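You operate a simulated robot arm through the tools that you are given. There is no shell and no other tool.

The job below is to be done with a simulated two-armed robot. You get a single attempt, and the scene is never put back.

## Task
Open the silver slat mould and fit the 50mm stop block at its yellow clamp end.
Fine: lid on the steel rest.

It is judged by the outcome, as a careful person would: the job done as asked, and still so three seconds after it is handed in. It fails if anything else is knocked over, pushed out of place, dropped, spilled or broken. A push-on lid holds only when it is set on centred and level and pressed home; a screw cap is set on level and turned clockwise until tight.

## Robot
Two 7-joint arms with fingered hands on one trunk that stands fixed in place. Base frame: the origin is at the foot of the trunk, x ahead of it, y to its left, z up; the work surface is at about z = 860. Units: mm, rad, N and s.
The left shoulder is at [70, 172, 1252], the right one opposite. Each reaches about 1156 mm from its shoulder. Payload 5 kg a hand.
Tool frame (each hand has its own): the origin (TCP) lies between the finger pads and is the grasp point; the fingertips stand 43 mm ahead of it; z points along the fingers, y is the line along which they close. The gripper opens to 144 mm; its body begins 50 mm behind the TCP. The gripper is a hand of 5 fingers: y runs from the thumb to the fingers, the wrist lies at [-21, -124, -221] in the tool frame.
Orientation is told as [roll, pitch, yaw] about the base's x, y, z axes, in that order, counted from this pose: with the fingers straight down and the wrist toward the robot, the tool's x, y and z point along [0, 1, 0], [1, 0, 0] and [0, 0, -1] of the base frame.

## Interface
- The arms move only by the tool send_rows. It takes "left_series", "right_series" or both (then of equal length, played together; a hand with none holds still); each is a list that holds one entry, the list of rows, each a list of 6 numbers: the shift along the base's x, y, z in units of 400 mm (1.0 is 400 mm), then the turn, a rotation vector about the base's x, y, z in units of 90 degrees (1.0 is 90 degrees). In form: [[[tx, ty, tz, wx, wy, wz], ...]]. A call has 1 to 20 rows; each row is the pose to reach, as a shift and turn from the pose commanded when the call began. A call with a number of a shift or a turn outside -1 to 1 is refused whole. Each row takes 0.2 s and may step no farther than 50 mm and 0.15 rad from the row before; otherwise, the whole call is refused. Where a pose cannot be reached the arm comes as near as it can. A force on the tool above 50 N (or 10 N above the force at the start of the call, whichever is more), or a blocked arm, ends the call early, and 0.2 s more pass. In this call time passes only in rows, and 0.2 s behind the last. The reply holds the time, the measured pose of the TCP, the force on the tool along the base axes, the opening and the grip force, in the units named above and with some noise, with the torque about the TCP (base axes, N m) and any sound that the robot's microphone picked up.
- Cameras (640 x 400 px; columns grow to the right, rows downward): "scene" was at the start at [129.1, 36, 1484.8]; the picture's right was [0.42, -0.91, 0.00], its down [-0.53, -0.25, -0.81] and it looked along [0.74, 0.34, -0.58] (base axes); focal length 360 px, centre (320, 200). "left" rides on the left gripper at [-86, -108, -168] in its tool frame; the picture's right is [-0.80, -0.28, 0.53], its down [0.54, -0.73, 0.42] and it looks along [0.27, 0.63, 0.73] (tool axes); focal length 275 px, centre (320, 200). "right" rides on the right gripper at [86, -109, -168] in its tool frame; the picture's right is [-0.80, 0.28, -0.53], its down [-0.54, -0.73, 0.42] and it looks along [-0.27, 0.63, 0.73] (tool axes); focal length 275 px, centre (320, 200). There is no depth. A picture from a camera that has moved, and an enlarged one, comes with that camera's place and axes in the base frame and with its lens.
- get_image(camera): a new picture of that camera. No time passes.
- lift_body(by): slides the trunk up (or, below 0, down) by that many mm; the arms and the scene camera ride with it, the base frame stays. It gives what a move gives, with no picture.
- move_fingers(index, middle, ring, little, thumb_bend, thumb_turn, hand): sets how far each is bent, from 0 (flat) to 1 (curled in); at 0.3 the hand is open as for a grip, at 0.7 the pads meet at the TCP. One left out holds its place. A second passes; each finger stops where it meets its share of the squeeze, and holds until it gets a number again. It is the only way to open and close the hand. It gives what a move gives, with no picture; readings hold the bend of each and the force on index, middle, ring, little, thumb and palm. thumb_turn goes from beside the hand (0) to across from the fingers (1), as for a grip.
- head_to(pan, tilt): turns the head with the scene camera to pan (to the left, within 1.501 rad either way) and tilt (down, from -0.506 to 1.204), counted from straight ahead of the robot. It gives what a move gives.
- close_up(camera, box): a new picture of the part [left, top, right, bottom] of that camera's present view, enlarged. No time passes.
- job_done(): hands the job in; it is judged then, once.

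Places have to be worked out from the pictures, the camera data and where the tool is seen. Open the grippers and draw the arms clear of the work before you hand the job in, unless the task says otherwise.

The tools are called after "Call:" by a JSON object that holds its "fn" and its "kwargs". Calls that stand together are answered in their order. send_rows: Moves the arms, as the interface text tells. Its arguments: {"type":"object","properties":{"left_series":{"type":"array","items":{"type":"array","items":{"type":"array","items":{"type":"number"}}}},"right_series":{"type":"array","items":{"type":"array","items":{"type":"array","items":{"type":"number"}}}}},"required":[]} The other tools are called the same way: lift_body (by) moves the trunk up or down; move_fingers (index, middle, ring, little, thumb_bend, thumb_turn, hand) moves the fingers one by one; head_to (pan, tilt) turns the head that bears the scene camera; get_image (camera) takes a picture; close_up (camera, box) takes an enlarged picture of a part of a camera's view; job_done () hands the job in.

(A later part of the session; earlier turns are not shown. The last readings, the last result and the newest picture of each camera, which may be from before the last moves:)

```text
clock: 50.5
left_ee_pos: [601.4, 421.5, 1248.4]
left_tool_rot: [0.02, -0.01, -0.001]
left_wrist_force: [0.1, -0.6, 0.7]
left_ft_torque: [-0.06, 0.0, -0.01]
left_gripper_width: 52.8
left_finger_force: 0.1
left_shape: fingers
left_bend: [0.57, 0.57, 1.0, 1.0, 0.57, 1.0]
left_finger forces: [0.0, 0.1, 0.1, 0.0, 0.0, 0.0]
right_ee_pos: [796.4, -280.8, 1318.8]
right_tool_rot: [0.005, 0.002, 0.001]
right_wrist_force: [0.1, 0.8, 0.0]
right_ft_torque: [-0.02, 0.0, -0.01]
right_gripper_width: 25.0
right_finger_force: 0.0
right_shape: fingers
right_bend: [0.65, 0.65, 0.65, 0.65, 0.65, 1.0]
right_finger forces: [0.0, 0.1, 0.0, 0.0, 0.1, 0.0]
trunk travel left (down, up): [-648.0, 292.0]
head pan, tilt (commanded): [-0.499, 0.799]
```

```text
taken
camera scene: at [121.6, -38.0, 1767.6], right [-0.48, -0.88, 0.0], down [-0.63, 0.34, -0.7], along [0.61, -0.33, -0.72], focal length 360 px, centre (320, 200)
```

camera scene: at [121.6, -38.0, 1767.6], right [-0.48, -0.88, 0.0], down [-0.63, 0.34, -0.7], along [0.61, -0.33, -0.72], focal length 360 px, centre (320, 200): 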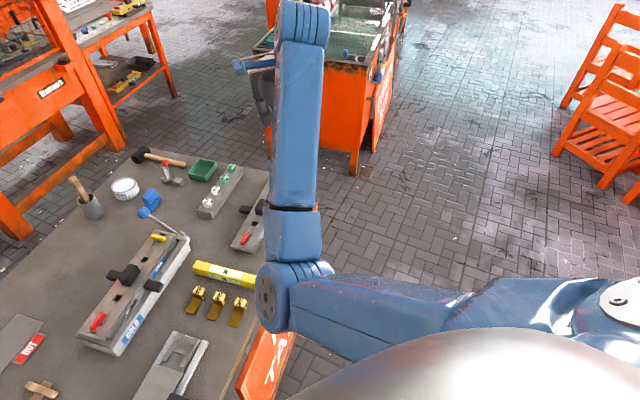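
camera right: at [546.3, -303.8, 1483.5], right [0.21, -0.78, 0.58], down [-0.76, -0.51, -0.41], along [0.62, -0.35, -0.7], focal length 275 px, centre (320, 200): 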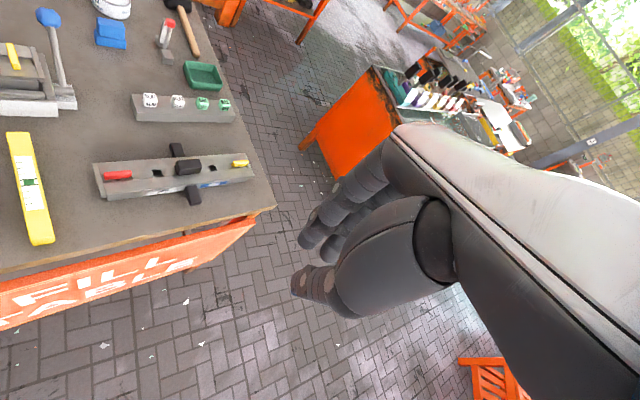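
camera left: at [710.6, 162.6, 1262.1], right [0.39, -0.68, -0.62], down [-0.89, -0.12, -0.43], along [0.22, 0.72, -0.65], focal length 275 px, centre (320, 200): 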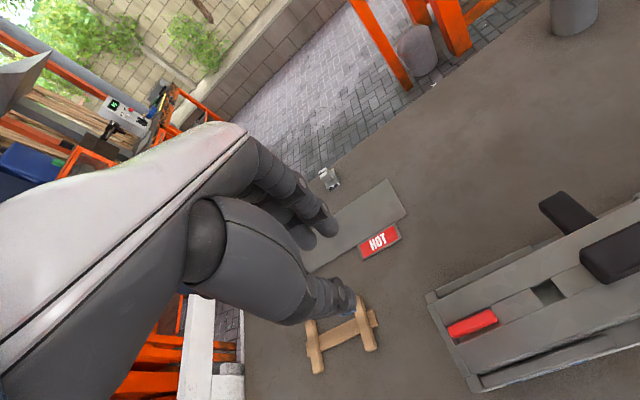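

That freed the arm. I preset the right hand's pinch and carry it above the yellow bar at about [910,57] with yaw -45°.

Call:
{"fn": "move_fingers", "kwargs": {"hand": "right", "index": 0.58, "middle": 0.58, "ring": 1.0, "little": 1.0, "thumb_bend": 0.58, "thumb_turn": 1.0}}

Call:
{"fn": "send_rows", "kwargs": {"right_series": [[[0.0285, 0.0845, -0.04, 0, 0, -0.05], [0.057, 0.169, -0.08, 0, 0, -0.1], [0.0855, 0.2535, -0.12, 0, 0, -0.15], [0.114, 0.338, -0.16, 0, 0, -0.2], [0.1425, 0.4225, -0.2, 0, 0, -0.25], [0.171, 0.507, -0.24, 0, 0, -0.3], [0.1995, 0.5915, -0.28, 0, 0, -0.35], [0.228, 0.676, -0.32, 0, 0, -0.4], [0.2565, 0.7605, -0.36, 0, 0, -0.45], [0.285, 0.845, -0.4, 0, 0, -0.5]]]}}

Call:
{"fn": "get_image", "kwargs": {"camera": "right"}}

Call:
{"fn": "head_to", "kwargs": {"pan": 0.1, "tilt": 0.75}}

Call:
{"fn": "get_image", "kwargs": {"camera": "scene"}}

```text
clock: 51.5
left_ee_pos: [599.5, 419.8, 1248.5]
left_tool_rot: [0.02, -0.011, -0.001]
left_wrist_force: [-0.2, -1.6, 0.2]
left_ft_torque: [-0.01, -0.03, -0.02]
left_gripper_width: 52.8
left_finger_force: 0.1
left_shape: fingers
left_bend: [0.57, 0.57, 1.0, 1.0, 0.57, 1.0]
left_finger forces: [0.1, 0.1, 0.0, 0.1, 0.0, 0.1]
right_ee_pos: [796.4, -281.6, 1318.5]
right_tool_rot: [0.007, 0.003, 0.004]
right_wrist_force: [0.1, 0.3, 0.0]
right_ft_torque: [-0.03, 0.03, 0.03]
right_gripper_width: 52.4
right_finger_force: 0.1
right_shape: fingers
right_bend: [0.57, 0.57, 1.0, 1.0, 0.57, 1.0]
right_finger forces: [0.1, 0.0, 0.0, 0.0, 0.1, 0.0]
trunk travel left (down, up): [-648.0, 292.0]
head pan, tilt (commanded): [-0.499, 0.799]
```

```text
clock: 53.9
left_ee_pos: [598.1, 420.5, 1249.7]
left_tool_rot: [0.02, -0.013, 0.0]
left_wrist_force: [-0.3, 0.7, -1.0]
left_ft_torque: [-0.01, 0.02, -0.02]
left_gripper_width: 53.0
left_finger_force: 0.1
left_shape: fingers
left_bend: [0.57, 0.57, 1.0, 1.0, 0.57, 1.0]
left_finger forces: [0.0, 0.1, 0.0, 0.0, 0.0, 0.1]
right_ee_pos: [921.4, 12.0, 1150.4]
right_tool_rot: [-0.019, -0.026, -0.822]
right_wrist_force: [-0.5, 0.4, -0.4]
right_ft_torque: [0.03, 0.02, -0.01]
right_gripper_width: 52.8
right_finger_force: 0.0
right_shape: fingers
right_bend: [0.57, 0.57, 1.0, 1.0, 0.57, 1.0]
right_finger forces: [0.0, 0.1, 0.1, 0.0, 0.0, 0.0]
trunk travel left (down, up): [-648.0, 292.0]
head pan, tilt (commanded): [-0.499, 0.799]
stopped in row 10 (right hand): the arm was blocked; the commanded pose is now the measured one
```

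```text
taken
camera right: at [909.0, 155.6, 1315.2], right [-0.39, -0.73, 0.56], down [-0.89, 0.15, -0.43], along [0.23, -0.66, -0.71], focal length 275 px, centre (320, 200)
```

right: 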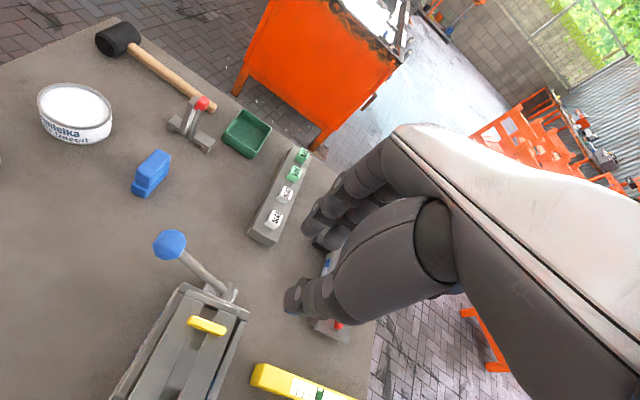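

```text
clock: 54.9
left_ee_pos: [600.1, 420.0, 1247.9]
left_tool_rot: [0.021, -0.012, -0.002]
left_wrist_force: [-0.7, -0.2, 0.3]
left_ft_torque: [-0.01, 0.0, 0.01]
left_gripper_width: 53.0
left_finger_force: 0.1
left_shape: fingers
left_bend: [0.57, 0.57, 1.0, 1.0, 0.57, 1.0]
left_finger forces: [0.0, 0.1, 0.1, 0.1, 0.0, 0.0]
right_ee_pos: [921.6, 11.6, 1149.2]
right_tool_rot: [-0.02, -0.025, -0.822]
right_wrist_force: [0.9, 0.4, 0.6]
right_ft_torque: [0.0, -0.02, -0.02]
right_gripper_width: 52.7
right_finger_force: 0.1
right_shape: fingers
right_bend: [0.57, 0.57, 1.0, 1.0, 0.57, 1.0]
right_finger forces: [0.0, 0.1, 0.0, 0.1, 0.0, 0.0]
trunk travel left (down, up): [-648.0, 292.0]
head pan, tilt (commanded): [0.099, 0.75]
```

```text
taken
camera scene: at [132.5, 7.5, 1771.6], right [0.1, -1.0, 0.0], down [-0.68, -0.07, -0.73], along [0.73, 0.07, -0.68], focal length 360 px, centre (320, 200)
```

scene: 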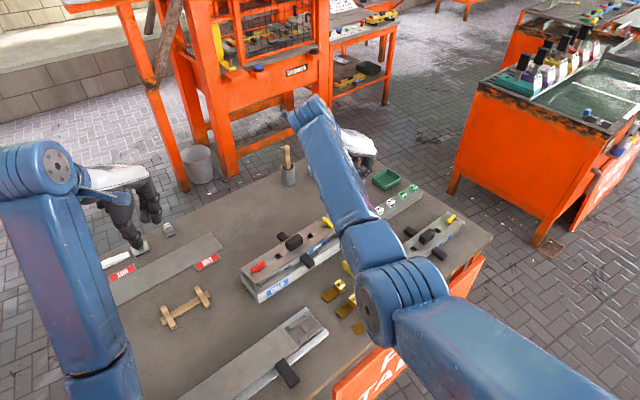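

The right arm meets a wrist limit near yaw -47°. I back the yaw off to about -35° and try to come over the yellow bar that way.

Call:
{"fn": "send_rows", "kwargs": {"right_series": [[[-0.01, 0.03, -0.01, 0.01, 0.001, 0.07], [-0.02, 0.07, -0.04, 0.02, 0.0015, 0.135], [-0.029, 0.108, -0.08, 0.02, 0.0015, 0.135], [-0.029, 0.108, -0.12, 0.02, 0.0015, 0.135]]]}}

Call:
{"fn": "get_image", "kwargs": {"camera": "right"}}

Call:
{"fn": "get_image", "kwargs": {"camera": "scene"}}

```text
clock: 56.1
left_ee_pos: [599.3, 420.6, 1249.0]
left_tool_rot: [0.021, -0.013, 0.0]
left_wrist_force: [0.3, 0.6, -0.7]
left_ft_torque: [0.03, 0.01, -0.04]
left_gripper_width: 52.9
left_finger_force: 0.0
left_shape: fingers
left_bend: [0.57, 0.57, 1.0, 1.0, 0.57, 1.0]
left_finger forces: [0.0, 0.0, 0.0, 0.0, 0.0, 0.0]
right_ee_pos: [930.7, 9.0, 1112.0]
right_tool_rot: [-0.008, -0.041, -0.649]
right_wrist_force: [-0.6, 0.5, 0.7]
right_ft_torque: [0.02, 0.03, -0.01]
right_gripper_width: 52.7
right_finger_force: 0.2
right_shape: fingers
right_bend: [0.57, 0.57, 1.0, 1.0, 0.57, 1.0]
right_finger forces: [0.1, 0.0, 0.0, 0.0, 0.1, 0.0]
trunk travel left (down, up): [-648.0, 292.0]
head pan, tilt (commanded): [0.099, 0.75]
stopped in row 4 (right hand): the arm was blocked; the commanded pose is now the measured one
```

```text
taken
camera right: at [891.4, 148.1, 1276.3], right [-0.27, -0.79, 0.55], down [-0.89, -0.01, -0.45], along [0.36, -0.61, -0.7], focal length 275 px, centre (320, 200)
```

right: 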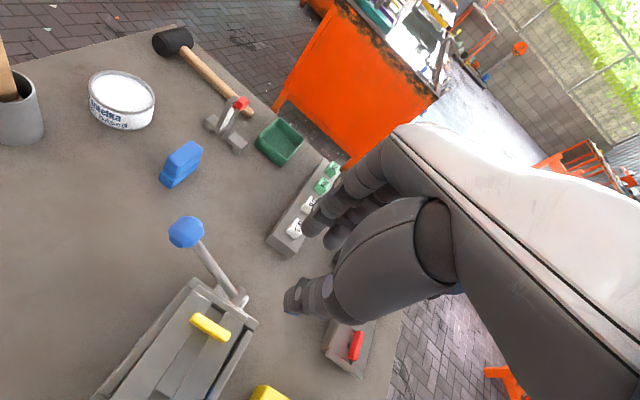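

```text
taken
camera scene: at [131.9, 7.1, 1771.7], right [0.1, -0.99, 0.0], down [-0.68, -0.07, -0.73], along [0.73, 0.07, -0.68], focal length 360 px, centre (320, 200)
```

scene: 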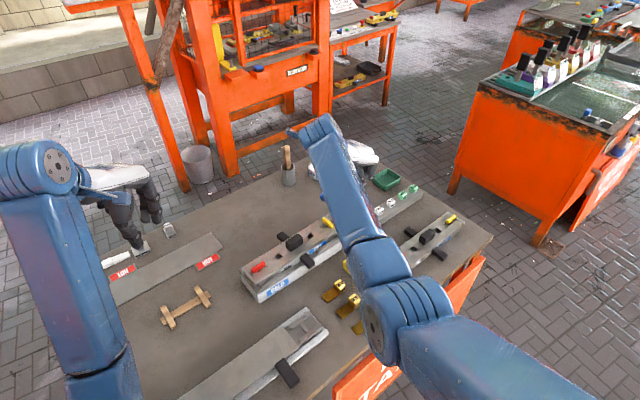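

The right arm cannot come further left in this posture. I withdraw it up and to the right, and use the left arm for the yellow clamp instead.

Call:
{"fn": "send_rows", "kwargs": {"right_series": [[[0, -0.06, 0.08, 0.005, 0.015, 0.06], [-0.02, -0.14, 0.16, 0.01, 0.025, 0.13], [-0.05, -0.22, 0.24, 0.01, 0.028, 0.21], [-0.08, -0.32, 0.3, 0.01, 0.028, 0.29], [-0.12, -0.42, 0.34, 0.01, 0.028, 0.37], [-0.16, -0.52, 0.38, 0.01, 0.028, 0.41]]]}}

Call:
{"fn": "send_rows", "kwargs": {"left_series": [[[0.07, -0.08, 0, -0.005, 0.004, -0.06], [0.15, -0.16, 0, -0.01, 0.008, -0.12], [0.23, -0.24, -0.02, -0.013, 0.008, -0.18], [0.31, -0.32, -0.05, -0.013, 0.008, -0.24], [0.39, -0.4, -0.08, -0.013, 0.008, -0.3], [0.47, -0.48, -0.11, -0.013, 0.008, -0.36], [0.55, -0.56, -0.14, -0.013, 0.008, -0.42], [0.63, -0.65, -0.17, -0.013, 0.008, -0.46], [0.7, -0.74, -0.2, -0.013, 0.008, -0.5], [0.75, -0.82, -0.23, -0.013, 0.008, -0.5], [0.775, -0.9, -0.26, -0.013, 0.008, -0.5]]]}}

Call:
{"fn": "get_image", "kwargs": {"camera": "scene"}}

Call:
{"fn": "get_image", "kwargs": {"camera": "left"}}

```text
clock: 57.5
left_ee_pos: [599.0, 418.8, 1250.0]
left_tool_rot: [0.024, -0.012, 0.002]
left_wrist_force: [-0.6, -0.9, -0.2]
left_ft_torque: [0.04, -0.03, 0.03]
left_gripper_width: 52.7
left_finger_force: 0.2
left_shape: fingers
left_bend: [0.57, 0.57, 1.0, 1.0, 0.57, 1.0]
left_finger forces: [0.1, 0.0, 0.0, 0.1, 0.0, 0.0]
right_ee_pos: [865.1, -195.0, 1262.5]
right_tool_rot: [-0.005, 0.01, 0.003]
right_wrist_force: [-0.2, 0.5, -0.9]
right_ft_torque: [0.01, -0.01, 0.03]
right_gripper_width: 52.9
right_finger_force: 0.1
right_shape: fingers
right_bend: [0.57, 0.57, 1.0, 1.0, 0.57, 1.0]
right_finger forces: [0.0, 0.2, 0.0, 0.0, 0.0, 0.1]
trunk travel left (down, up): [-648.0, 292.0]
head pan, tilt (commanded): [0.099, 0.75]
```

```text
clock: 59.9
left_ee_pos: [910.9, 55.9, 1141.6]
left_tool_rot: [0.0, -0.004, -0.785]
left_wrist_force: [-0.1, 0.3, -1.0]
left_ft_torque: [-0.02, 0.03, -0.03]
left_gripper_width: 52.8
left_finger_force: 0.1
left_shape: fingers
left_bend: [0.57, 0.57, 1.0, 1.0, 0.57, 1.0]
left_finger forces: [0.0, 0.1, 0.0, 0.0, 0.0, 0.0]
right_ee_pos: [867.3, -196.2, 1262.4]
right_tool_rot: [-0.006, 0.011, -0.002]
right_wrist_force: [0.2, 0.3, 0.0]
right_ft_torque: [0.02, 0.02, -0.02]
right_gripper_width: 52.9
right_finger_force: 0.1
right_shape: fingers
right_bend: [0.57, 0.57, 1.0, 1.0, 0.57, 1.0]
right_finger forces: [0.0, 0.1, 0.0, 0.0, 0.0, 0.0]
trunk travel left (down, up): [-648.0, 292.0]
head pan, tilt (commanded): [0.099, 0.75]
```

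```text
taken
camera scene: at [132.9, 4.8, 1771.6], right [0.1, -0.99, 0.0], down [-0.68, -0.07, -0.73], along [0.73, 0.07, -0.68], focal length 360 px, centre (320, 200)
```

scene: 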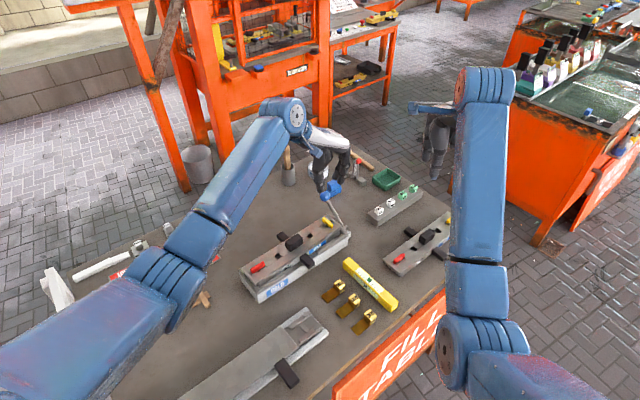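

```text
taken
camera left: at [773.3, 73.4, 1308.9], right [-0.76, -0.36, -0.54], down [-0.13, 0.89, -0.43], along [0.64, -0.26, -0.73], focal length 275 px, centre (320, 200)
```

left: 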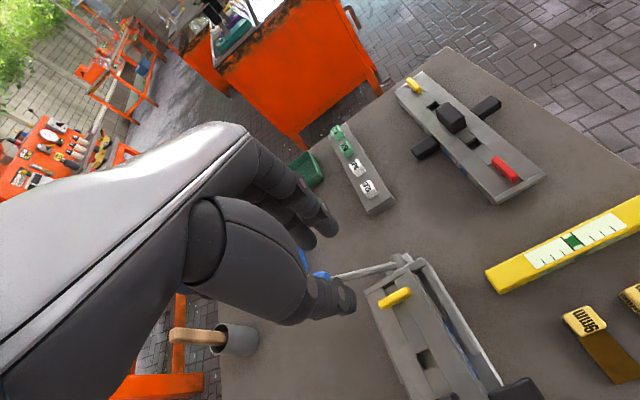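

The left hand is over the yellow end with no lean. I zoom in for a precise fix of the yellow bar and the lever next to it.

Call:
{"fn": "close_up", "kwargs": {"camera": "left", "box": [350, 240, 470, 350]}}

Call:
{"fn": "close_up", "kwargs": {"camera": "left", "box": [280, 230, 480, 400]}}

Call:
{"fn": "close_up", "kwargs": {"camera": "scene", "box": [230, 120, 380, 310]}}

```text
3.64 times, centred on (410, 295) of left
camera zoom: at [773.3, 73.4, 1308.9], right [-0.76, -0.36, -0.54], down [-0.13, 0.89, -0.43], along [0.64, -0.26, -0.73], focal length 1001 px, centre (-7, -146)
```

zoom: 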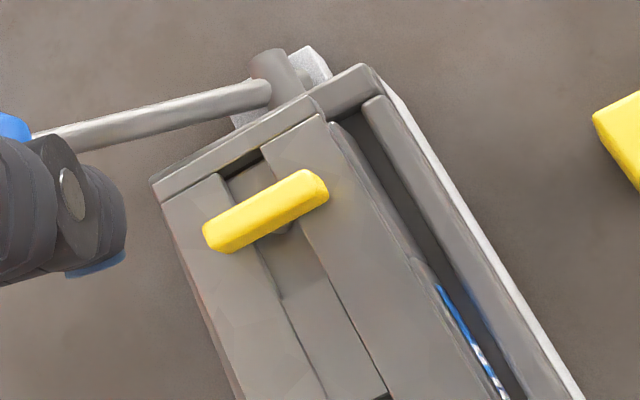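

```text
2.35 times, centred on (380, 315) of left
camera zoom: at [773.3, 73.4, 1308.9], right [-0.76, -0.36, -0.54], down [-0.13, 0.89, -0.43], along [0.64, -0.26, -0.73], focal length 648 px, centre (179, -71)
```

zoom: 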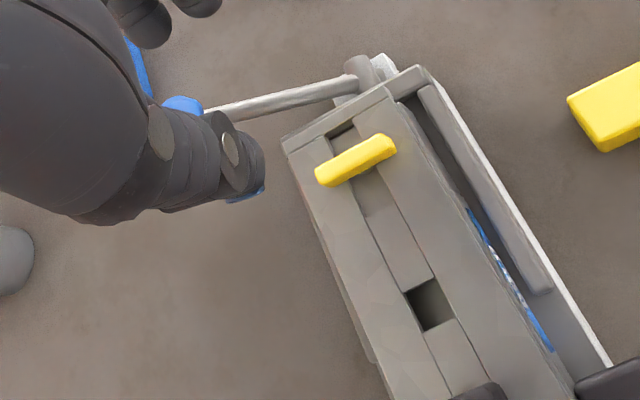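

```text
2.11 times, centred on (305, 215) of scene
camera zoom: at [132.9, 4.8, 1771.6], right [0.1, -0.99, 0.0], down [-0.68, -0.07, -0.73], along [0.73, 0.07, -0.68], focal length 758 px, centre (352, 168)
```

zoom: 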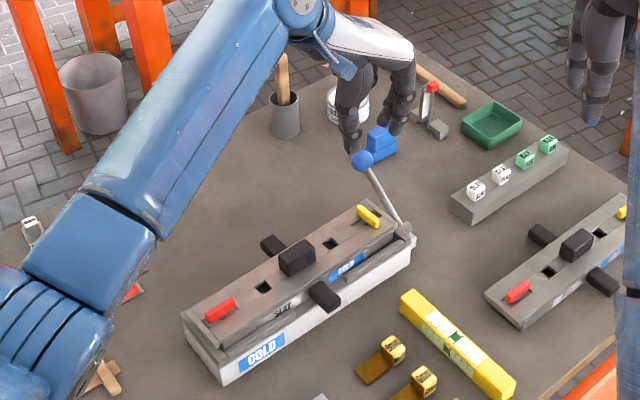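

Averaging the sightings, the yellow bar's centre is about [910,59,943]; the lever lies lower and beyond the lid's end, clear of the fingers. I lower the left hand over it.

Call:
{"fn": "send_rows", "kwargs": {"left_series": [[[-0.001, 0.004, -0.1, 0, 0, 0], [-0.002, 0.007, -0.2, 0, 0, 0], [-0.002, 0.007, -0.28, 0, 0, 0], [-0.002, 0.007, -0.33, 0, 0, 0]]]}}

Call:
{"fn": "close_up", "kwargs": {"camera": "left", "box": [220, 150, 420, 320]}}

Call:
{"fn": "close_up", "kwargs": {"camera": "scene", "box": [270, 130, 390, 260]}}

```text
clock: 60.9
left_ee_pos: [909.2, 60.9, 1012.0]
left_tool_rot: [-0.002, -0.009, -0.784]
left_wrist_force: [-0.2, -0.4, 1.4]
left_ft_torque: [-0.01, 0.03, -0.02]
left_gripper_width: 52.8
left_finger_force: 0.1
left_shape: fingers
left_bend: [0.57, 0.57, 1.0, 1.0, 0.57, 1.0]
left_finger forces: [0.1, 0.0, 0.1, 0.0, 0.0, 0.0]
right_ee_pos: [866.8, -194.1, 1261.6]
right_tool_rot: [-0.007, 0.01, -0.002]
right_wrist_force: [0.5, 0.6, -0.5]
right_ft_torque: [-0.03, 0.0, -0.01]
right_gripper_width: 53.2
right_finger_force: 0.1
right_shape: fingers
right_bend: [0.57, 0.57, 1.0, 1.0, 0.57, 1.0]
right_finger forces: [0.0, 0.1, 0.0, 0.0, 0.1, 0.1]
trunk travel left (down, up): [-648.0, 292.0]
head pan, tilt (commanded): [0.099, 0.75]
```

```text
2.35 times, centred on (320, 235) of left
camera zoom: at [771.3, 78.0, 1178.9], right [-0.76, -0.37, -0.53], down [-0.13, 0.89, -0.43], along [0.64, -0.26, -0.73], focal length 648 px, centre (320, 118)
```

zoom: 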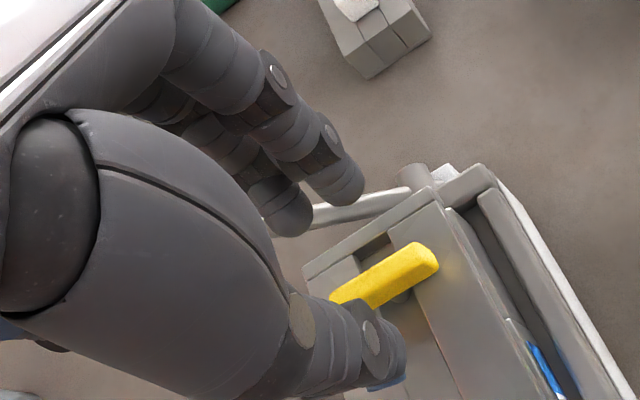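

```text
3.08 times, centred on (330, 195) of scene
camera zoom: at [132.6, 7.5, 1771.7], right [0.1, -0.99, 0.0], down [-0.68, -0.07, -0.73], along [0.73, 0.07, -0.68], focal length 1108 px, centre (289, 215)
```

zoom: 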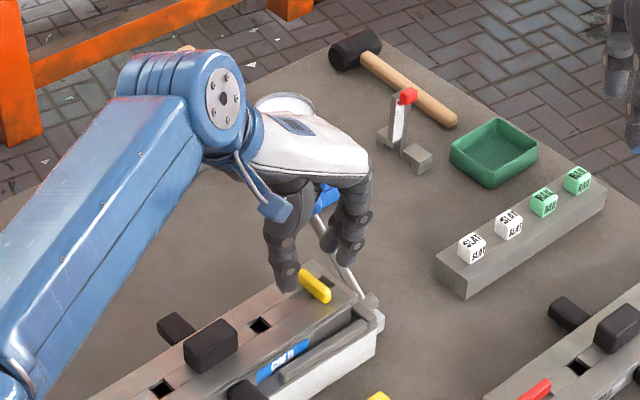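

The bar lies about 3 mm toward the fingers from the TCP. I shift slightly, lower to z≈993.5 and pinch.

Call:
{"fn": "send_rows", "kwargs": {"left_series": [[[0.002, -0.002, -0.015, 0, 0, 0], [0.004, -0.004, -0.03, 0, 0, 0], [0.004, -0.004, -0.046, 0, 0, 0]]]}}

Call:
{"fn": "move_fingers", "kwargs": {"hand": "left", "index": 0.76, "middle": 0.76, "thumb_bend": 0.76}}

Call:
{"fn": "close_up", "kwargs": {"camera": "left", "box": [220, 150, 420, 320]}}

Call:
{"fn": "close_up", "kwargs": {"camera": "scene", "box": [270, 130, 390, 260]}}

```text
clock: 61.7
left_ee_pos: [910.1, 60.2, 994.5]
left_tool_rot: [-0.001, -0.009, -0.785]
left_wrist_force: [-0.6, 0.4, -0.3]
left_ft_torque: [-0.02, -0.01, -0.02]
left_gripper_width: 52.8
left_finger_force: 0.1
left_shape: fingers
left_bend: [0.57, 0.57, 1.0, 1.0, 0.57, 1.0]
left_finger forces: [0.1, 0.1, 0.1, 0.0, 0.0, 0.0]
right_ee_pos: [866.0, -195.2, 1261.4]
right_tool_rot: [-0.005, 0.01, -0.001]
right_wrist_force: [-0.1, 0.5, -0.1]
right_ft_torque: [0.01, 0.0, -0.03]
right_gripper_width: 53.0
right_finger_force: 0.1
right_shape: fingers
right_bend: [0.57, 0.57, 1.0, 1.0, 0.57, 1.0]
right_finger forces: [0.1, 0.0, 0.1, 0.0, 0.1, 0.0]
trunk travel left (down, up): [-648.0, 292.0]
head pan, tilt (commanded): [0.099, 0.75]
```

```text
clock: 62.7
left_ee_pos: [911.4, 60.5, 993.8]
left_tool_rot: [-0.002, -0.009, -0.788]
left_wrist_force: [2.2, -1.3, -0.1]
left_ft_torque: [-0.1, -0.07, -0.05]
left_gripper_width: 8.5
left_finger_force: 19.1
left_shape: fingers
left_bend: [0.75, 0.73, 1.0, 1.0, 0.68, 1.0]
left_finger forces: [12.7, 8.9, 0.0, 0.0, 16.7, 0.0]
right_ee_pos: [867.7, -195.5, 1262.3]
right_tool_rot: [-0.005, 0.012, -0.001]
right_wrist_force: [-0.4, 0.0, -0.3]
right_ft_torque: [-0.01, -0.01, 0.0]
right_gripper_width: 52.7
right_finger_force: 0.0
right_shape: fingers
right_bend: [0.57, 0.57, 1.0, 1.0, 0.57, 1.0]
right_finger forces: [0.0, 0.0, 0.0, 0.0, 0.0, 0.2]
trunk travel left (down, up): [-648.0, 292.0]
head pan, tilt (commanded): [0.099, 0.75]
```

```text
2.35 times, centred on (320, 235) of left
camera zoom: at [773.4, 76.5, 1161.0], right [-0.76, -0.37, -0.53], down [-0.13, 0.89, -0.43], along [0.63, -0.26, -0.73], focal length 648 px, centre (320, 118)
```

zoom: 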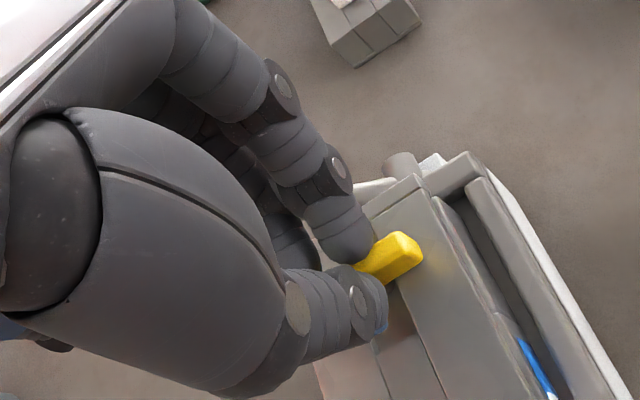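

```text
3.08 times, centred on (330, 195) of scene
camera zoom: at [133.1, 6.8, 1771.6], right [0.1, -0.99, 0.0], down [-0.68, -0.07, -0.73], along [0.73, 0.07, -0.68], focal length 1108 px, centre (289, 215)
```

zoom: 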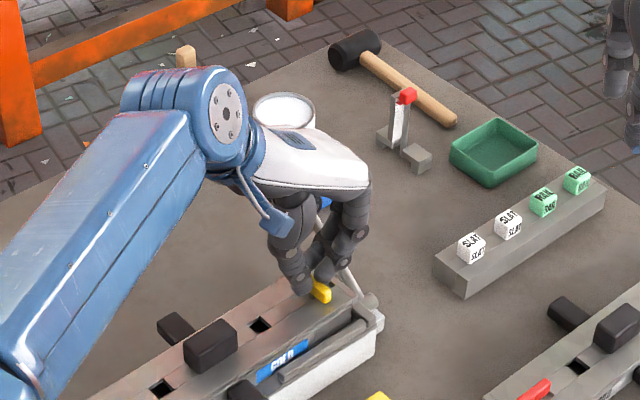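

The yellow bar is held with the same finger positions as the red. I turn it counter-clockwise, about 29° at first.

Call:
{"fn": "send_rows", "kwargs": {"left_series": [[[0, 0, 0, 0, 0, 0.05], [0, 0, 0, 0, 0, 0.1], [0, 0, 0, 0, 0, 0.16], [0, 0, 0, 0, 0, 0.22], [0, 0, 0, 0, 0, 0.28], [0, 0, 0, 0, 0, 0.33]]]}}

Call:
{"fn": "close_up", "kwargs": {"camera": "left", "box": [220, 150, 420, 320]}}

Call:
{"fn": "get_image", "kwargs": {"camera": "scene"}}

```text
clock: 64.1
left_ee_pos: [910.4, 61.0, 993.8]
left_tool_rot: [-0.001, -0.008, -0.266]
left_wrist_force: [-0.7, 2.4, -0.2]
left_ft_torque: [0.07, 0.01, -0.12]
left_gripper_width: 8.6
left_finger_force: 18.7
left_shape: fingers
left_bend: [0.75, 0.74, 1.0, 1.0, 0.68, 1.0]
left_finger forces: [10.0, 8.4, 0.1, 0.1, 19.2, 0.0]
right_ee_pos: [866.8, -195.7, 1262.3]
right_tool_rot: [-0.006, 0.009, -0.001]
right_wrist_force: [-0.2, -0.4, -0.1]
right_ft_torque: [0.05, -0.03, 0.0]
right_gripper_width: 52.9
right_finger_force: 0.0
right_shape: fingers
right_bend: [0.57, 0.57, 1.0, 1.0, 0.57, 1.0]
right_finger forces: [0.1, 0.1, 0.1, 0.0, 0.0, 0.1]
trunk travel left (down, up): [-648.0, 292.0]
head pan, tilt (commanded): [0.099, 0.75]
```

```text
2.35 times, centred on (320, 235) of left
camera zoom: at [782.9, 7.4, 1160.7], right [-0.48, -0.7, -0.54], down [-0.55, 0.71, -0.43], along [0.68, 0.09, -0.73], focal length 648 px, centre (320, 118)
```

zoom: 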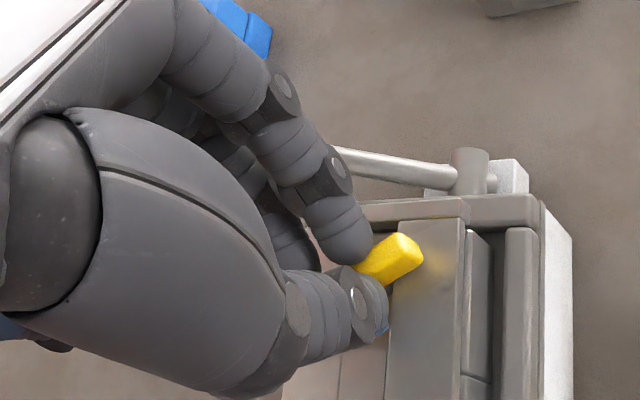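

```text
taken
camera scene: at [132.1, 7.0, 1771.7], right [0.1, -0.99, 0.0], down [-0.68, -0.07, -0.73], along [0.73, 0.07, -0.68], focal length 360 px, centre (320, 200)
```

scene: 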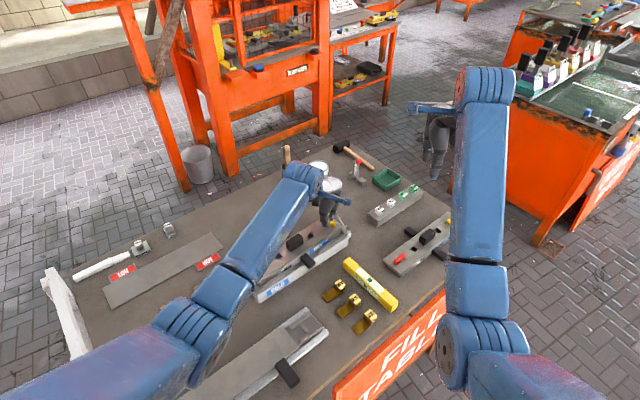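

Call:
{"fn": "send_rows", "kwargs": {"left_series": [[[0, 0, 0, 0, 0, 0.06], [0, 0, 0, 0, 0, 0.12], [0, 0, 0, 0, 0, 0.18], [0, 0, 0, 0, 0, 0.24], [0, 0, 0, 0, 0, 0.3], [0, 0, 0, 0, 0, 0.36]]]}}

Call:
{"fn": "get_image", "kwargs": {"camera": "scene"}}

```text
clock: 65.5
left_ee_pos: [911.3, 60.5, 993.6]
left_tool_rot: [-0.001, -0.008, 0.3]
left_wrist_force: [-2.3, 1.5, -0.6]
left_ft_torque: [-0.01, 0.08, -0.05]
left_gripper_width: 8.8
left_finger_force: 18.7
left_shape: fingers
left_bend: [0.75, 0.74, 1.0, 1.0, 0.68, 1.0]
left_finger forces: [9.6, 8.4, 0.1, 0.0, 19.1, 0.0]
right_ee_pos: [866.7, -195.7, 1262.0]
right_tool_rot: [-0.005, 0.009, -0.003]
right_wrist_force: [1.3, -0.3, 0.1]
right_ft_torque: [-0.01, -0.01, 0.0]
right_gripper_width: 52.9
right_finger_force: 0.1
right_shape: fingers
right_bend: [0.57, 0.57, 1.0, 1.0, 0.57, 1.0]
right_finger forces: [0.1, 0.0, 0.0, 0.1, 0.0, 0.0]
trunk travel left (down, up): [-648.0, 292.0]
head pan, tilt (commanded): [0.099, 0.75]
```

```text
taken
camera scene: at [132.4, 6.4, 1771.6], right [0.1, -0.99, 0.0], down [-0.68, -0.07, -0.73], along [0.73, 0.07, -0.68], focal length 360 px, centre (320, 200)
```

scene: 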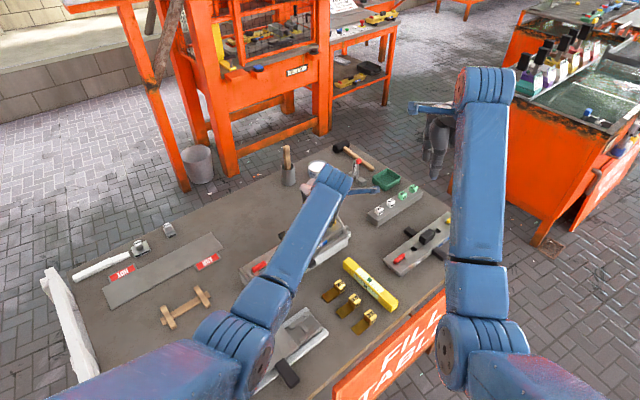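

Call:
{"fn": "send_rows", "kwargs": {"left_series": [[[0, 0, 0, 0, 0, 0.055], [0, 0, 0, 0, 0, 0.11], [0, 0, 0, 0, 0, 0.165], [0, 0, 0, 0, 0, 0.22], [0, 0, 0, 0, 0, 0.275], [0, 0, 0, 0, 0, 0.322]]]}}

Call:
{"fn": "close_up", "kwargs": {"camera": "left", "box": [220, 150, 420, 320]}}

Call:
{"fn": "get_image", "kwargs": {"camera": "scene"}}

```text
clock: 66.9
left_ee_pos: [909.5, 58.9, 994.5]
left_tool_rot: [-0.001, -0.008, 0.806]
left_wrist_force: [-3.1, -1.3, 0.5]
left_ft_torque: [0.01, 0.09, -0.04]
left_gripper_width: 7.8
left_finger_force: 14.9
left_shape: fingers
left_bend: [0.75, 0.76, 1.0, 1.0, 0.68, 1.0]
left_finger forces: [12.7, 0.0, 0.0, 0.0, 16.7, 0.0]
right_ee_pos: [865.4, -194.8, 1262.2]
right_tool_rot: [-0.006, 0.008, -0.001]
right_wrist_force: [0.1, 0.4, 0.7]
right_ft_torque: [0.02, 0.01, 0.02]
right_gripper_width: 52.9
right_finger_force: 0.1
right_shape: fingers
right_bend: [0.57, 0.57, 1.0, 1.0, 0.57, 1.0]
right_finger forces: [0.0, 0.0, 0.0, 0.0, 0.0, 0.0]
trunk travel left (down, up): [-648.0, 292.0]
head pan, tilt (commanded): [0.099, 0.75]
```

```text
2.35 times, centred on (320, 235) of left
camera zoom: at [896.4, -78.7, 1160.8], right [0.38, -0.75, -0.54], down [-0.89, -0.14, -0.43], along [0.25, 0.64, -0.73], focal length 648 px, centre (320, 118)
```

zoom: 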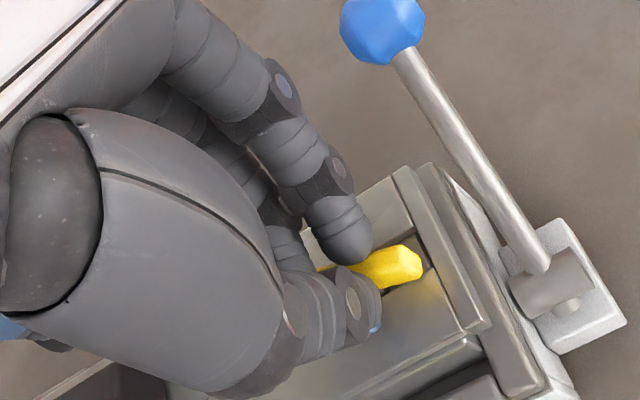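

```text
taken
camera scene: at [131.7, 7.0, 1771.7], right [0.1, -0.99, 0.0], down [-0.68, -0.07, -0.73], along [0.73, 0.07, -0.68], focal length 360 px, centre (320, 200)
```

scene: 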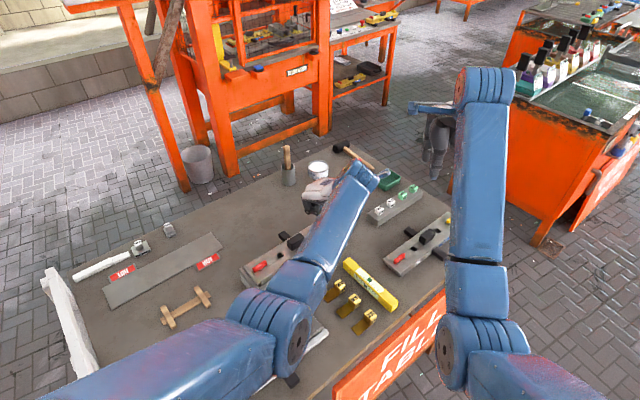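

The bar seems to have reached its stop, roughly lengthwise. I release it, rise a little, then turn the hand back to yaw 0 while rising to stay away from the wrist limit.

Call:
{"fn": "move_fingers", "kwargs": {"hand": "left", "index": 0.55, "middle": 0.55, "thumb_bend": 0.55}}

Call:
{"fn": "send_rows", "kwargs": {"left_series": [[[0, 0, 0.05, 0, 0, 0], [0, 0, 0.12, 0, 0, -0.04], [-0.02, 0, 0.18, 0, 0, -0.12], [-0.04, 0, 0.24, 0, 0, -0.2], [-0.06, 0, 0.28, 0, 0, -0.28], [-0.08, 0, 0.3, 0, 0, -0.36], [-0.1, 0.02, 0.3, 0, 0, -0.42]]]}}

Call:
{"fn": "get_image", "kwargs": {"camera": "left"}}

Call:
{"fn": "get_image", "kwargs": {"camera": "scene"}}

```text
clock: 67.9
left_ee_pos: [910.0, 60.2, 993.0]
left_tool_rot: [-0.001, -0.009, 0.803]
left_wrist_force: [0.1, 0.4, -0.2]
left_ft_torque: [0.0, -0.01, -0.03]
left_gripper_width: 59.7
left_finger_force: 0.0
left_shape: fingers
left_bend: [0.55, 0.55, 1.0, 1.0, 0.55, 1.0]
left_finger forces: [0.0, 0.0, 0.0, 0.1, 0.0, 0.1]
right_ee_pos: [865.3, -194.7, 1262.9]
right_tool_rot: [-0.006, 0.009, -0.002]
right_wrist_force: [0.8, -0.1, 0.3]
right_ft_torque: [0.0, -0.02, 0.03]
right_gripper_width: 52.8
right_finger_force: 0.0
right_shape: fingers
right_bend: [0.57, 0.57, 1.0, 1.0, 0.57, 1.0]
right_finger forces: [0.0, 0.0, 0.1, 0.0, 0.0, 0.0]
trunk travel left (down, up): [-648.0, 292.0]
head pan, tilt (commanded): [0.099, 0.75]
```

```text
clock: 69.5
left_ee_pos: [870.2, 67.0, 1112.8]
left_tool_rot: [-0.003, -0.008, 0.14]
left_wrist_force: [0.1, 0.3, -0.3]
left_ft_torque: [0.04, -0.03, 0.0]
left_gripper_width: 60.0
left_finger_force: 0.0
left_shape: fingers
left_bend: [0.55, 0.55, 1.0, 1.0, 0.55, 1.0]
left_finger forces: [0.0, 0.0, 0.1, 0.0, 0.0, 0.0]
right_ee_pos: [867.5, -194.6, 1262.9]
right_tool_rot: [-0.007, 0.008, -0.002]
right_wrist_force: [-1.1, 0.1, 0.5]
right_ft_torque: [-0.02, 0.0, 0.01]
right_gripper_width: 52.8
right_finger_force: 0.0
right_shape: fingers
right_bend: [0.57, 0.57, 1.0, 1.0, 0.57, 1.0]
right_finger forces: [0.0, 0.0, 0.0, 0.0, 0.0, 0.0]
trunk travel left (down, up): [-648.0, 292.0]
head pan, tilt (commanded): [0.099, 0.75]
```

```text
taken
camera left: at [773.1, -33.0, 1279.0], right [-0.17, -0.83, -0.53], down [-0.79, 0.44, -0.43], along [0.59, 0.35, -0.73], focal length 275 px, centre (320, 200)
```

left: 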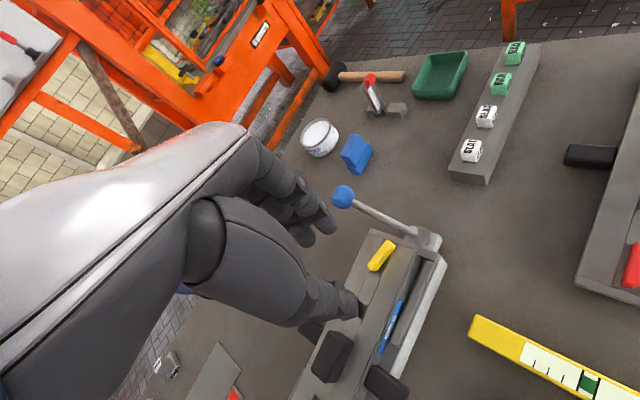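

```text
taken
camera scene: at [131.9, 7.8, 1771.7], right [0.1, -0.99, 0.0], down [-0.68, -0.07, -0.73], along [0.73, 0.07, -0.68], focal length 360 px, centre (320, 200)
```

scene: 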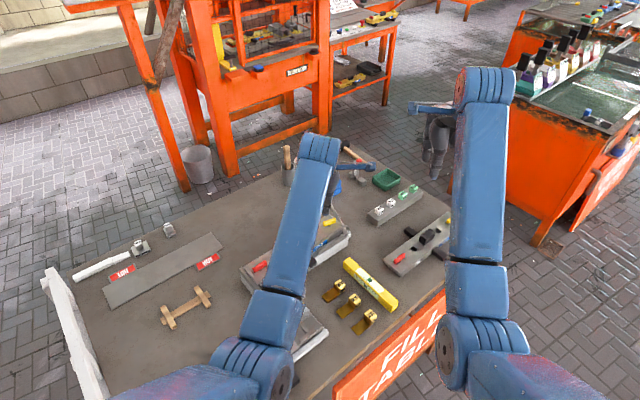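

I look closely at the yellow bar's alignment with its slot.

Call:
{"fn": "close_up", "kwargs": {"camera": "left", "box": [330, 210, 450, 320]}}

Call:
{"fn": "close_up", "kwargs": {"camera": "scene", "box": [235, 190, 365, 300]}}

```text
3.64 times, centred on (390, 265) of left
camera zoom: at [773.1, -33.0, 1279.0], right [-0.17, -0.83, -0.53], down [-0.79, 0.44, -0.43], along [0.59, 0.35, -0.73], focal length 1001 px, centre (66, -36)
```

zoom: 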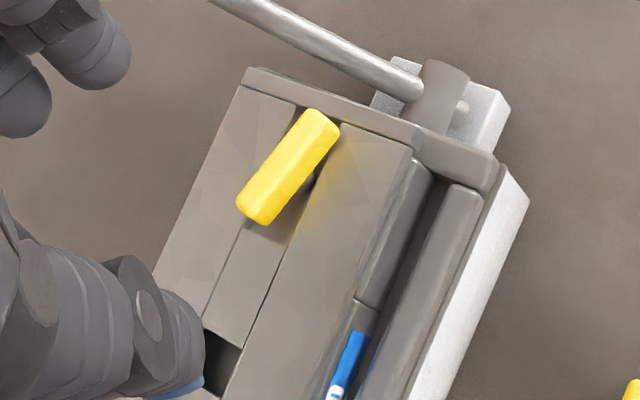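

```text
3.64 times, centred on (300, 245) of scene
camera zoom: at [131.9, 7.8, 1771.7], right [0.1, -0.99, 0.0], down [-0.68, -0.07, -0.73], along [0.73, 0.07, -0.68], focal length 1309 px, centre (393, 36)
```

zoom: 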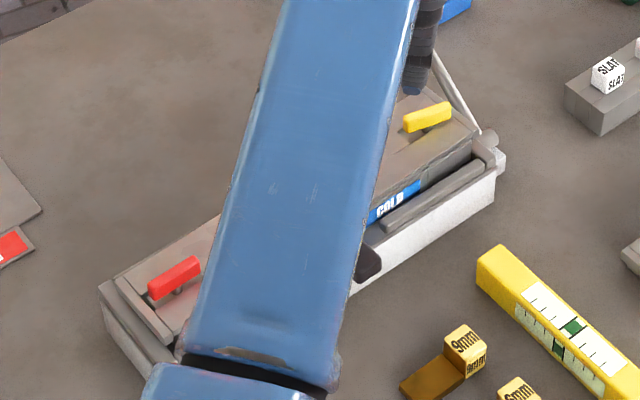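

The yellow bar still stands about 19° short of the slot direction (117° against 136°). I regrip it at yaw ≈ 27° with the hand shifted so both fingers bear evenly about its centre.

Call:
{"fn": "send_rows", "kwargs": {"left_series": [[[0.04, -0.01, -0.02, 0, 0, 0.07], [0.08, -0.02, -0.06, 0, 0, 0.14], [0.11, -0.032, -0.12, 0, 0, 0.215], [0.11, -0.032, -0.2, 0, 0, 0.215], [0.11, -0.032, -0.25, 0, 0, 0.215]]]}}

Call:
{"fn": "close_up", "kwargs": {"camera": "left", "box": [220, 150, 420, 320]}}

```text
clock: 70.7
left_ee_pos: [921.3, 70.8, 1016.9]
left_tool_rot: [0.003, -0.019, 0.492]
left_wrist_force: [0.2, 0.1, 0.1]
left_ft_torque: [0.02, 0.01, 0.02]
left_gripper_width: 60.0
left_finger_force: 0.0
left_shape: fingers
left_bend: [0.55, 0.55, 1.0, 1.0, 0.55, 1.0]
left_finger forces: [0.0, 0.0, 0.1, 0.0, 0.1, 0.0]
right_ee_pos: [866.6, -195.4, 1260.8]
right_tool_rot: [-0.006, 0.01, -0.003]
right_wrist_force: [0.0, -0.2, -0.3]
right_ft_torque: [0.01, 0.01, 0.01]
right_gripper_width: 52.8
right_finger_force: 0.1
right_shape: fingers
right_bend: [0.57, 0.57, 1.0, 1.0, 0.57, 1.0]
right_finger forces: [0.0, 0.0, 0.0, 0.0, 0.1, 0.1]
trunk travel left (down, up): [-648.0, 292.0]
head pan, tilt (commanded): [0.099, 0.75]
```

```text
2.35 times, centred on (320, 235) of left
camera zoom: at [864.7, -59.2, 1181.5], right [0.13, -0.83, -0.54], down [-0.89, 0.14, -0.43], along [0.44, 0.54, -0.72], focal length 648 px, centre (320, 118)
```

zoom: 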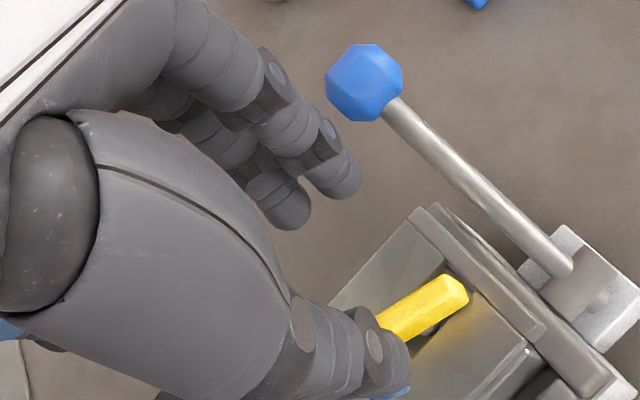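

The hand is 17 mm off its commanded place, so something is holding the arm. I look at the scene.

Call:
{"fn": "get_image", "kwargs": {"camera": "scene"}}

Call:
{"fn": "send_rows", "kwargs": {"left_series": [[[0, 0, 0, 0, 0, 0]]]}}

```text
taken
camera scene: at [132.6, 7.1, 1771.7], right [0.1, -0.99, 0.0], down [-0.68, -0.07, -0.73], along [0.73, 0.07, -0.68], focal length 360 px, centre (320, 200)
```

scene: 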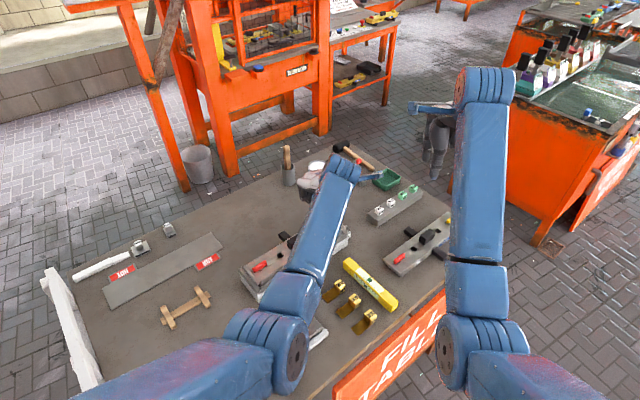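

```text
clock: 71.1
left_ee_pos: [920.6, 70.4, 1016.8]
left_tool_rot: [0.005, -0.02, 0.492]
left_wrist_force: [-0.2, -0.2, 0.1]
left_ft_torque: [0.02, -0.01, -0.01]
left_gripper_width: 59.9
left_finger_force: 0.1
left_shape: fingers
left_bend: [0.55, 0.55, 1.0, 1.0, 0.55, 1.0]
left_finger forces: [0.1, 0.1, 0.0, 0.0, 0.0, 0.0]
right_ee_pos: [865.8, -194.5, 1262.7]
right_tool_rot: [-0.005, 0.009, -0.001]
right_wrist_force: [-0.2, -0.1, -0.1]
right_ft_torque: [-0.03, -0.01, 0.01]
right_gripper_width: 53.0
right_finger_force: 0.1
right_shape: fingers
right_bend: [0.57, 0.57, 1.0, 1.0, 0.57, 1.0]
right_finger forces: [0.0, 0.1, 0.0, 0.1, 0.0, 0.0]
trunk travel left (down, up): [-648.0, 292.0]
head pan, tilt (commanded): [0.099, 0.75]
```

The body is upright, so this is a joint limit from the path taken. I go up, unwind the yaw, come down at a lower yaw as before and then rotate in place.

Call:
{"fn": "send_rows", "kwargs": {"left_series": [[[-0.01, -0.02, 0.08, 0, 0.006, -0.09], [-0.02, -0.04, 0.16, 0, 0.012, -0.18], [-0.025, -0.04, 0.22, 0, 0.012, -0.27], [-0.025, -0.04, 0.22, 0, 0.012, -0.36], [-0.025, -0.04, 0.22, 0, 0.012, -0.45], [-0.025, -0.04, 0.22, 0, 0.012, -0.54], [-0.025, -0.04, 0.22, 0, 0.012, -0.6]]]}}

Call:
{"fn": "get_image", "kwargs": {"camera": "scene"}}

```text
clock: 72.7
left_ee_pos: [904.9, 40.1, 1101.9]
left_tool_rot: [-0.002, 0.01, -0.463]
left_wrist_force: [-0.6, 1.1, 0.6]
left_ft_torque: [0.01, 0.02, 0.0]
left_gripper_width: 60.1
left_finger_force: 0.1
left_shape: fingers
left_bend: [0.55, 0.55, 1.0, 1.0, 0.55, 1.0]
left_finger forces: [0.0, 0.0, 0.1, 0.1, 0.0, 0.0]
right_ee_pos: [867.0, -193.7, 1262.8]
right_tool_rot: [-0.008, 0.011, -0.002]
right_wrist_force: [-0.4, 0.5, -0.3]
right_ft_torque: [-0.02, 0.0, 0.03]
right_gripper_width: 52.7
right_finger_force: 0.1
right_shape: fingers
right_bend: [0.57, 0.57, 1.0, 1.0, 0.57, 1.0]
right_finger forces: [0.0, 0.0, 0.0, 0.0, 0.0, 0.0]
trunk travel left (down, up): [-648.0, 292.0]
head pan, tilt (commanded): [0.099, 0.75]
```

```text
taken
camera scene: at [132.6, 7.4, 1771.6], right [0.1, -0.99, 0.0], down [-0.68, -0.07, -0.73], along [0.73, 0.07, -0.68], focal length 360 px, centre (320, 200)
```

scene: 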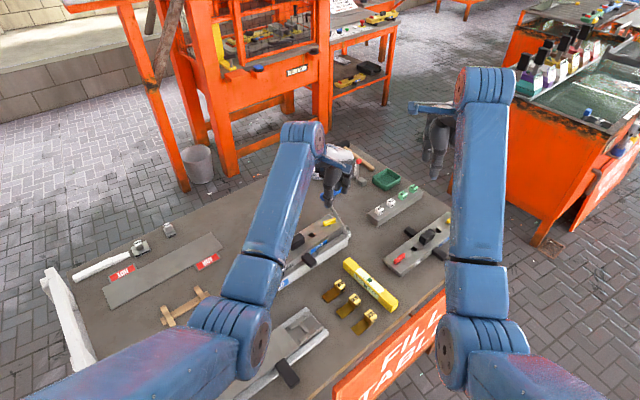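

Tracking is right again here. I come down over the yellow bar at low yaw and then rotate in place, checking the pose.

Call:
{"fn": "send_rows", "kwargs": {"left_series": [[[0.01, 0.015, -0.06, 0, 0, 0.05], [0.02, 0.03, -0.12, 0, 0, 0.1], [0.025, 0.04, -0.18, 0, 0, 0.17], [0.025, 0.04, -0.21, 0, 0, 0.25], [0.025, 0.04, -0.21, 0, 0, 0.34], [0.025, 0.04, -0.21, 0, 0, 0.43]]]}}

Call:
{"fn": "send_rows", "kwargs": {"left_series": [[[0, 0, 0, 0, 0, 0.06], [0, 0, 0, 0, 0, 0.12], [0, 0, 0, 0, 0, 0.17]]]}}

Call:
{"fn": "close_up", "kwargs": {"camera": "left", "box": [220, 150, 420, 320]}}

```text
clock: 74.1
left_ee_pos: [914.1, 55.2, 1019.3]
left_tool_rot: [-0.002, 0.008, 0.217]
left_wrist_force: [-0.5, -0.1, 0.3]
left_ft_torque: [0.0, -0.02, -0.05]
left_gripper_width: 60.1
left_finger_force: 0.1
left_shape: fingers
left_bend: [0.55, 0.55, 1.0, 1.0, 0.55, 1.0]
left_finger forces: [0.0, 0.1, 0.0, 0.0, 0.1, 0.1]
right_ee_pos: [866.6, -195.5, 1262.4]
right_tool_rot: [-0.006, 0.009, -0.001]
right_wrist_force: [0.5, -1.4, 1.0]
right_ft_torque: [0.02, -0.01, 0.01]
right_gripper_width: 52.8
right_finger_force: 0.1
right_shape: fingers
right_bend: [0.57, 0.57, 1.0, 1.0, 0.57, 1.0]
right_finger forces: [0.1, 0.0, 0.0, 0.1, 0.0, 0.0]
trunk travel left (down, up): [-648.0, 292.0]
head pan, tilt (commanded): [0.099, 0.75]
```

```text
clock: 74.9
left_ee_pos: [915.8, 62.0, 1015.7]
left_tool_rot: [0.003, 0.005, 0.485]
left_wrist_force: [0.5, -1.3, -1.3]
left_ft_torque: [-0.02, 0.0, -0.04]
left_gripper_width: 59.9
left_finger_force: 0.0
left_shape: fingers
left_bend: [0.55, 0.55, 1.0, 1.0, 0.55, 1.0]
left_finger forces: [0.1, 0.1, 0.0, 0.0, 0.0, 0.0]
right_ee_pos: [867.0, -194.6, 1263.2]
right_tool_rot: [-0.006, 0.013, -0.002]
right_wrist_force: [0.7, 0.6, 0.0]
right_ft_torque: [-0.01, 0.01, -0.01]
right_gripper_width: 52.8
right_finger_force: 0.1
right_shape: fingers
right_bend: [0.57, 0.57, 1.0, 1.0, 0.57, 1.0]
right_finger forces: [0.1, 0.0, 0.0, 0.0, 0.1, 0.0]
trunk travel left (down, up): [-648.0, 292.0]
head pan, tilt (commanded): [0.099, 0.75]
```

```text
2.35 times, centred on (320, 235) of left
camera zoom: at [861.7, -65.2, 1184.9], right [0.12, -0.84, -0.53], down [-0.9, 0.14, -0.42], along [0.42, 0.53, -0.74], focal length 648 px, centre (320, 118)
```

zoom: 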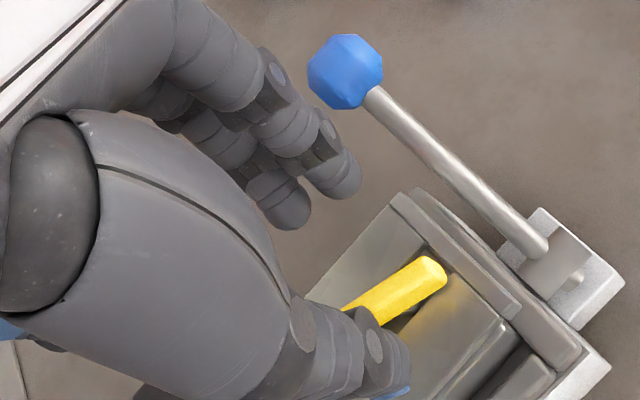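

Tracking begins to drift at the larger yaw because the elbow has crept inward. I retrace to the outer waypoint so the elbow swings out again, then repeat the approach that worked.

Call:
{"fn": "send_rows", "kwargs": {"left_series": [[[0, 0, 0.08, 0, 0, -0.08], [-0.04, 0.03, 0.16, 0, 0, -0.16], [-0.11, 0.1, 0.22, 0, 0, -0.24], [-0.19, 0.18, 0.28, 0, 0, -0.31], [-0.27, 0.26, 0.33, 0, 0, -0.31], [-0.35, 0.34, 0.38, 0, 0, -0.31], [-0.43, 0.42, 0.43, 0, 0, -0.31], [-0.51, 0.5, 0.48, 0, 0, -0.31], [-0.59, 0.58, 0.53, 0, 0, -0.31], [-0.67, 0.66, 0.56, 0, 0, -0.31], [-0.74, 0.75, 0.58, 0, 0, -0.31], [-0.79, 0.84, 0.6, 0, 0, -0.31], [-0.82, 0.9, 0.6, 0, 0, -0.31]]]}}

Call:
{"fn": "get_image", "kwargs": {"camera": "scene"}}

```text
refused: row 4 steps farther than a row can; nothing moved
```

```text
taken
camera scene: at [132.7, 7.4, 1771.6], right [0.1, -0.99, 0.0], down [-0.68, -0.07, -0.73], along [0.73, 0.07, -0.68], focal length 360 px, centre (320, 200)
```

scene: 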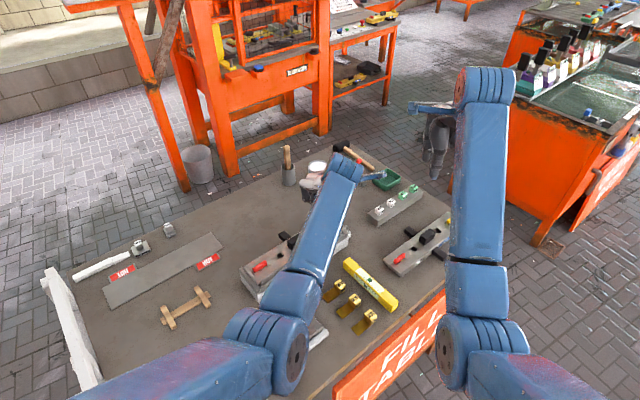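

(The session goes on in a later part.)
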